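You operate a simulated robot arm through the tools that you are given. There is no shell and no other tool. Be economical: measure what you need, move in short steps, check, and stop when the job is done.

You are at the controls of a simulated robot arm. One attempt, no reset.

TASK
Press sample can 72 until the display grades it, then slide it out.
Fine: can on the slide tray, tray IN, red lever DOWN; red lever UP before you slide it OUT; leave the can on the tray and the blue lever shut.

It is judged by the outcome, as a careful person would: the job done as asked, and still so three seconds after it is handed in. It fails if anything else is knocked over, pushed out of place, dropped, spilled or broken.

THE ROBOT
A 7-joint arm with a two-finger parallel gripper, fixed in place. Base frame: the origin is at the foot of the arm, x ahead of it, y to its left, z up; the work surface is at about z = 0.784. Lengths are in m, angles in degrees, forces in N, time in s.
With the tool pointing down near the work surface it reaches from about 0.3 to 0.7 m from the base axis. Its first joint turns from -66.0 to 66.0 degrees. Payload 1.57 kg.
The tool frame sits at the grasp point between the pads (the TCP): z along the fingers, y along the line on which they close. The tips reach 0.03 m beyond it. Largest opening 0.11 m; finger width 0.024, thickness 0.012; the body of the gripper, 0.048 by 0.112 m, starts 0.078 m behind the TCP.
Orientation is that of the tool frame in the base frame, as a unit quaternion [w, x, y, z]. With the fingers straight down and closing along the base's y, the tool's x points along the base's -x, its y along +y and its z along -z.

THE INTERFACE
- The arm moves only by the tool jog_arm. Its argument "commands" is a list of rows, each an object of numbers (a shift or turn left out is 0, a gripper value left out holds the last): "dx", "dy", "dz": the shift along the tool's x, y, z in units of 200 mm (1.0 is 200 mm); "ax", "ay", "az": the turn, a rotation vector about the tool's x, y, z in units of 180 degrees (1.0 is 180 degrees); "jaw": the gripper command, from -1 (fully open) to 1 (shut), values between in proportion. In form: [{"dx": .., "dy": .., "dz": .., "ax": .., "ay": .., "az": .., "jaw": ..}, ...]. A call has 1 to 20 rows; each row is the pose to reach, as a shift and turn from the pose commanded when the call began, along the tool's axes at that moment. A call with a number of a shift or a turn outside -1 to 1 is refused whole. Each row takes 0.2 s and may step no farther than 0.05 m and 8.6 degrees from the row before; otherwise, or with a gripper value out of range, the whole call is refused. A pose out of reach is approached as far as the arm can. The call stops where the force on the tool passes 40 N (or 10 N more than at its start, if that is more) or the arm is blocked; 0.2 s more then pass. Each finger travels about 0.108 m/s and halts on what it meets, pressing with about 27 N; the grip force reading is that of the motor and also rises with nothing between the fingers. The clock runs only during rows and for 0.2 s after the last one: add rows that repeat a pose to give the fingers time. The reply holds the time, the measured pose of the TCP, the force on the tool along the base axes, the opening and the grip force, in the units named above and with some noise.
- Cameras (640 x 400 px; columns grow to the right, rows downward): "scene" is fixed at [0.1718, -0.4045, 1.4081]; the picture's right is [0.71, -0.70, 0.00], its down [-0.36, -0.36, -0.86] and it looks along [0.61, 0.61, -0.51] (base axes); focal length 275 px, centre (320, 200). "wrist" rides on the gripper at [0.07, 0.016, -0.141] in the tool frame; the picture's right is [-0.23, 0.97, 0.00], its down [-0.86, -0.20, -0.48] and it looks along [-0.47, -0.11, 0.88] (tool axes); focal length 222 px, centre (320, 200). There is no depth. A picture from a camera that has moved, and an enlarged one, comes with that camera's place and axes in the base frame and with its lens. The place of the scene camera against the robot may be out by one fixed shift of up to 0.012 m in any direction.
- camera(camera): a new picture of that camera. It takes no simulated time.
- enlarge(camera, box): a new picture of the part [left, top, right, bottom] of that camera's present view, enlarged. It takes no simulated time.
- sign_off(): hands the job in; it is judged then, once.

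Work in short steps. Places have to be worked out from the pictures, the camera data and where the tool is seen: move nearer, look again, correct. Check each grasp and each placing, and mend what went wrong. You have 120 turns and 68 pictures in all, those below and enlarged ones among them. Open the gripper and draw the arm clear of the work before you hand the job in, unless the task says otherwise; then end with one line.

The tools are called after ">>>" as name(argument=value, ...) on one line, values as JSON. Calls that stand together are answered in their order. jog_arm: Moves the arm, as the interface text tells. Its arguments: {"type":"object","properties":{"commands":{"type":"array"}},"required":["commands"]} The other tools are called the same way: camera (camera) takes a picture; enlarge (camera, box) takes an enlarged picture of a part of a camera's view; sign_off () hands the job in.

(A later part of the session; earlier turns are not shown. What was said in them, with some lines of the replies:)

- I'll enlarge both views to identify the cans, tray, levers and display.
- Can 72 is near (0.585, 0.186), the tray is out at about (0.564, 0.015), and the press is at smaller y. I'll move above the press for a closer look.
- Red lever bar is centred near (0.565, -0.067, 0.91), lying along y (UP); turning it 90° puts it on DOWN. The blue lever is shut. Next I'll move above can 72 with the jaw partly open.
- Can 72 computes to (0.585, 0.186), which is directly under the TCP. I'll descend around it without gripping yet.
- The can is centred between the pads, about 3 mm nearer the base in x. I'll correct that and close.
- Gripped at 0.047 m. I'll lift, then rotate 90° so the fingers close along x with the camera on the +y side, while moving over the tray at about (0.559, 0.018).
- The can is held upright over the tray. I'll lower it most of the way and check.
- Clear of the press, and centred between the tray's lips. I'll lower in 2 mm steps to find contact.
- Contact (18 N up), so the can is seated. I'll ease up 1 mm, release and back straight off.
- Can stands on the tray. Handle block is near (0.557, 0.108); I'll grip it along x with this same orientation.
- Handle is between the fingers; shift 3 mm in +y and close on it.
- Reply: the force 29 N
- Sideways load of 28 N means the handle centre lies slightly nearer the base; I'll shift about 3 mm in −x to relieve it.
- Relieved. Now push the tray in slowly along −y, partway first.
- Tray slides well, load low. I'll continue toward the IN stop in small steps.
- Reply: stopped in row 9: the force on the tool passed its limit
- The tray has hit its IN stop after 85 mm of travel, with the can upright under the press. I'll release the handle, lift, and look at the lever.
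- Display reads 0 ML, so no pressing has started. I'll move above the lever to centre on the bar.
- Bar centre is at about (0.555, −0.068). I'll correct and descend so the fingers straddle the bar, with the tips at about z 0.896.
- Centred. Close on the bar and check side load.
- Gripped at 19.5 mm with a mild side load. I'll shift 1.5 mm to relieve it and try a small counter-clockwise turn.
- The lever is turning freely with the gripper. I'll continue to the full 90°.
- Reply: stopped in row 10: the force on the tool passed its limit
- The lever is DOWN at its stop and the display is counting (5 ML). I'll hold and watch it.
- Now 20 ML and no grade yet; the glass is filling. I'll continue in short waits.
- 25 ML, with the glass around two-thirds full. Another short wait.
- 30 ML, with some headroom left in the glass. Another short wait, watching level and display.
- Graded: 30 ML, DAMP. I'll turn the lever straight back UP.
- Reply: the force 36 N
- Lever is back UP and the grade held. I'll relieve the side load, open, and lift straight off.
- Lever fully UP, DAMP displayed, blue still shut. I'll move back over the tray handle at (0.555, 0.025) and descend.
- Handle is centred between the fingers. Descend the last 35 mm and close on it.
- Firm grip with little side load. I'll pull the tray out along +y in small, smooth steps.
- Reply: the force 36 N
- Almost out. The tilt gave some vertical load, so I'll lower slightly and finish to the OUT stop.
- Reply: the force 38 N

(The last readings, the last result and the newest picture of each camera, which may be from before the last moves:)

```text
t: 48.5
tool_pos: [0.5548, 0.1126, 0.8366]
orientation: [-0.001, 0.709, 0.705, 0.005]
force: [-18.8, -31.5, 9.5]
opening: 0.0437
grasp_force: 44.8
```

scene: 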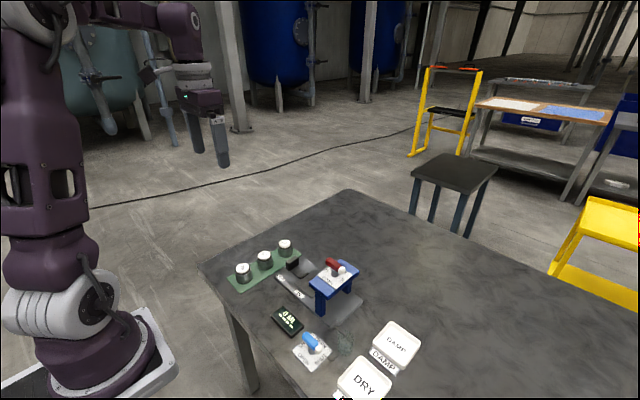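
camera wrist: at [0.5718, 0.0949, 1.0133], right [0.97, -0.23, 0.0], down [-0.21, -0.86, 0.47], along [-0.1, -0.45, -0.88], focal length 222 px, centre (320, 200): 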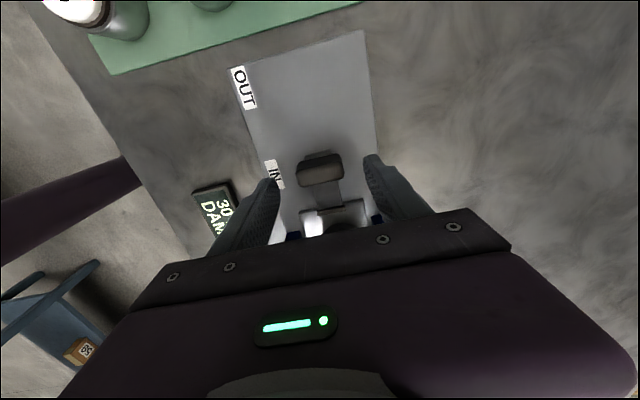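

At the OUT stop (31 N resisting, 85 mm of travel). I'll relieve, release and lift clear.

>>> jog_arm(commands=[{"dx": -0.01, "dy": -0.006, "jaw": 1}, {"dx": -0.01, "dy": -0.006, "jaw": 0.1}, {"dx": -0.01, "dy": -0.006, "jaw": -0.4}, {"dx": -0.01, "dy": -0.006, "jaw": -0.4}, {"dx": -0.01, "dz": -0.1}, {"dx": -0.01, "dz": -0.3}, {"dx": -0.01, "dz": -0.5}, {"dx": -0.01, "dz": -0.7}, {"dx": 0.1, "dz": -0.9}, {"dx": 0.2, "dz": -1.0}, {"dx": 0.2, "dz": -1.0, "jaw": -1}, {"dx": 0.2, "dz": -1.0, "jaw": -1}])

>>> camera(camera="wrist")

>>> enlarge(camera="scene", box=[220, 220, 420, 400])

```text
t: 51.1
tool_pos: [0.5547, 0.1546, 1.0357]
orientation: [-0.002, 0.708, 0.707, 0.007]
force: [-0.1, 0.3, 0.3]
opening: 0.1099
grasp_force: 0.1
```

```text
28 pictures are left
camera wrist: at [0.5707, 0.2217, 1.1778], right [0.97, -0.23, 0.0], down [-0.21, -0.86, 0.47], along [-0.1, -0.45, -0.88], focal length 222 px, centre (320, 200)
```

wrist: 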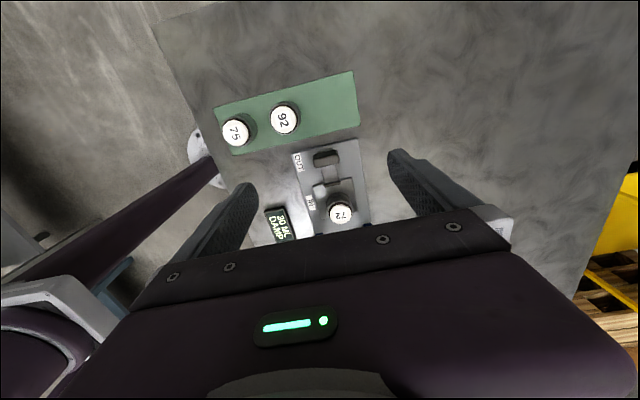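

```text
2.22 times, centred on (320, 310) of scene
camera zoom: at [0.1718, -0.4045, 1.4081], right [0.71, -0.7, 0.0], down [-0.36, -0.36, -0.86], along [0.61, 0.61, -0.51], focal length 610 px, centre (320, -44)
```

zoom: 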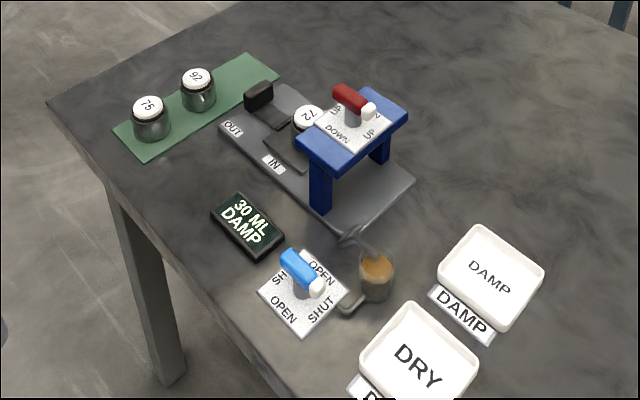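

The pictures show the tray OUT with can 72 upright on it, red lever UP, blue lever shut, and DAMP on the display. Nothing else has moved and the arm is clear with the gripper open, so I'm handing it in.

>>> sign_off()

```text
The job is handed in.
```

Can 72 was pressed until the display graded it DAMP at 30 ML, then slid out; it is still on the tray, with the red lever UP and the blue lever shut.
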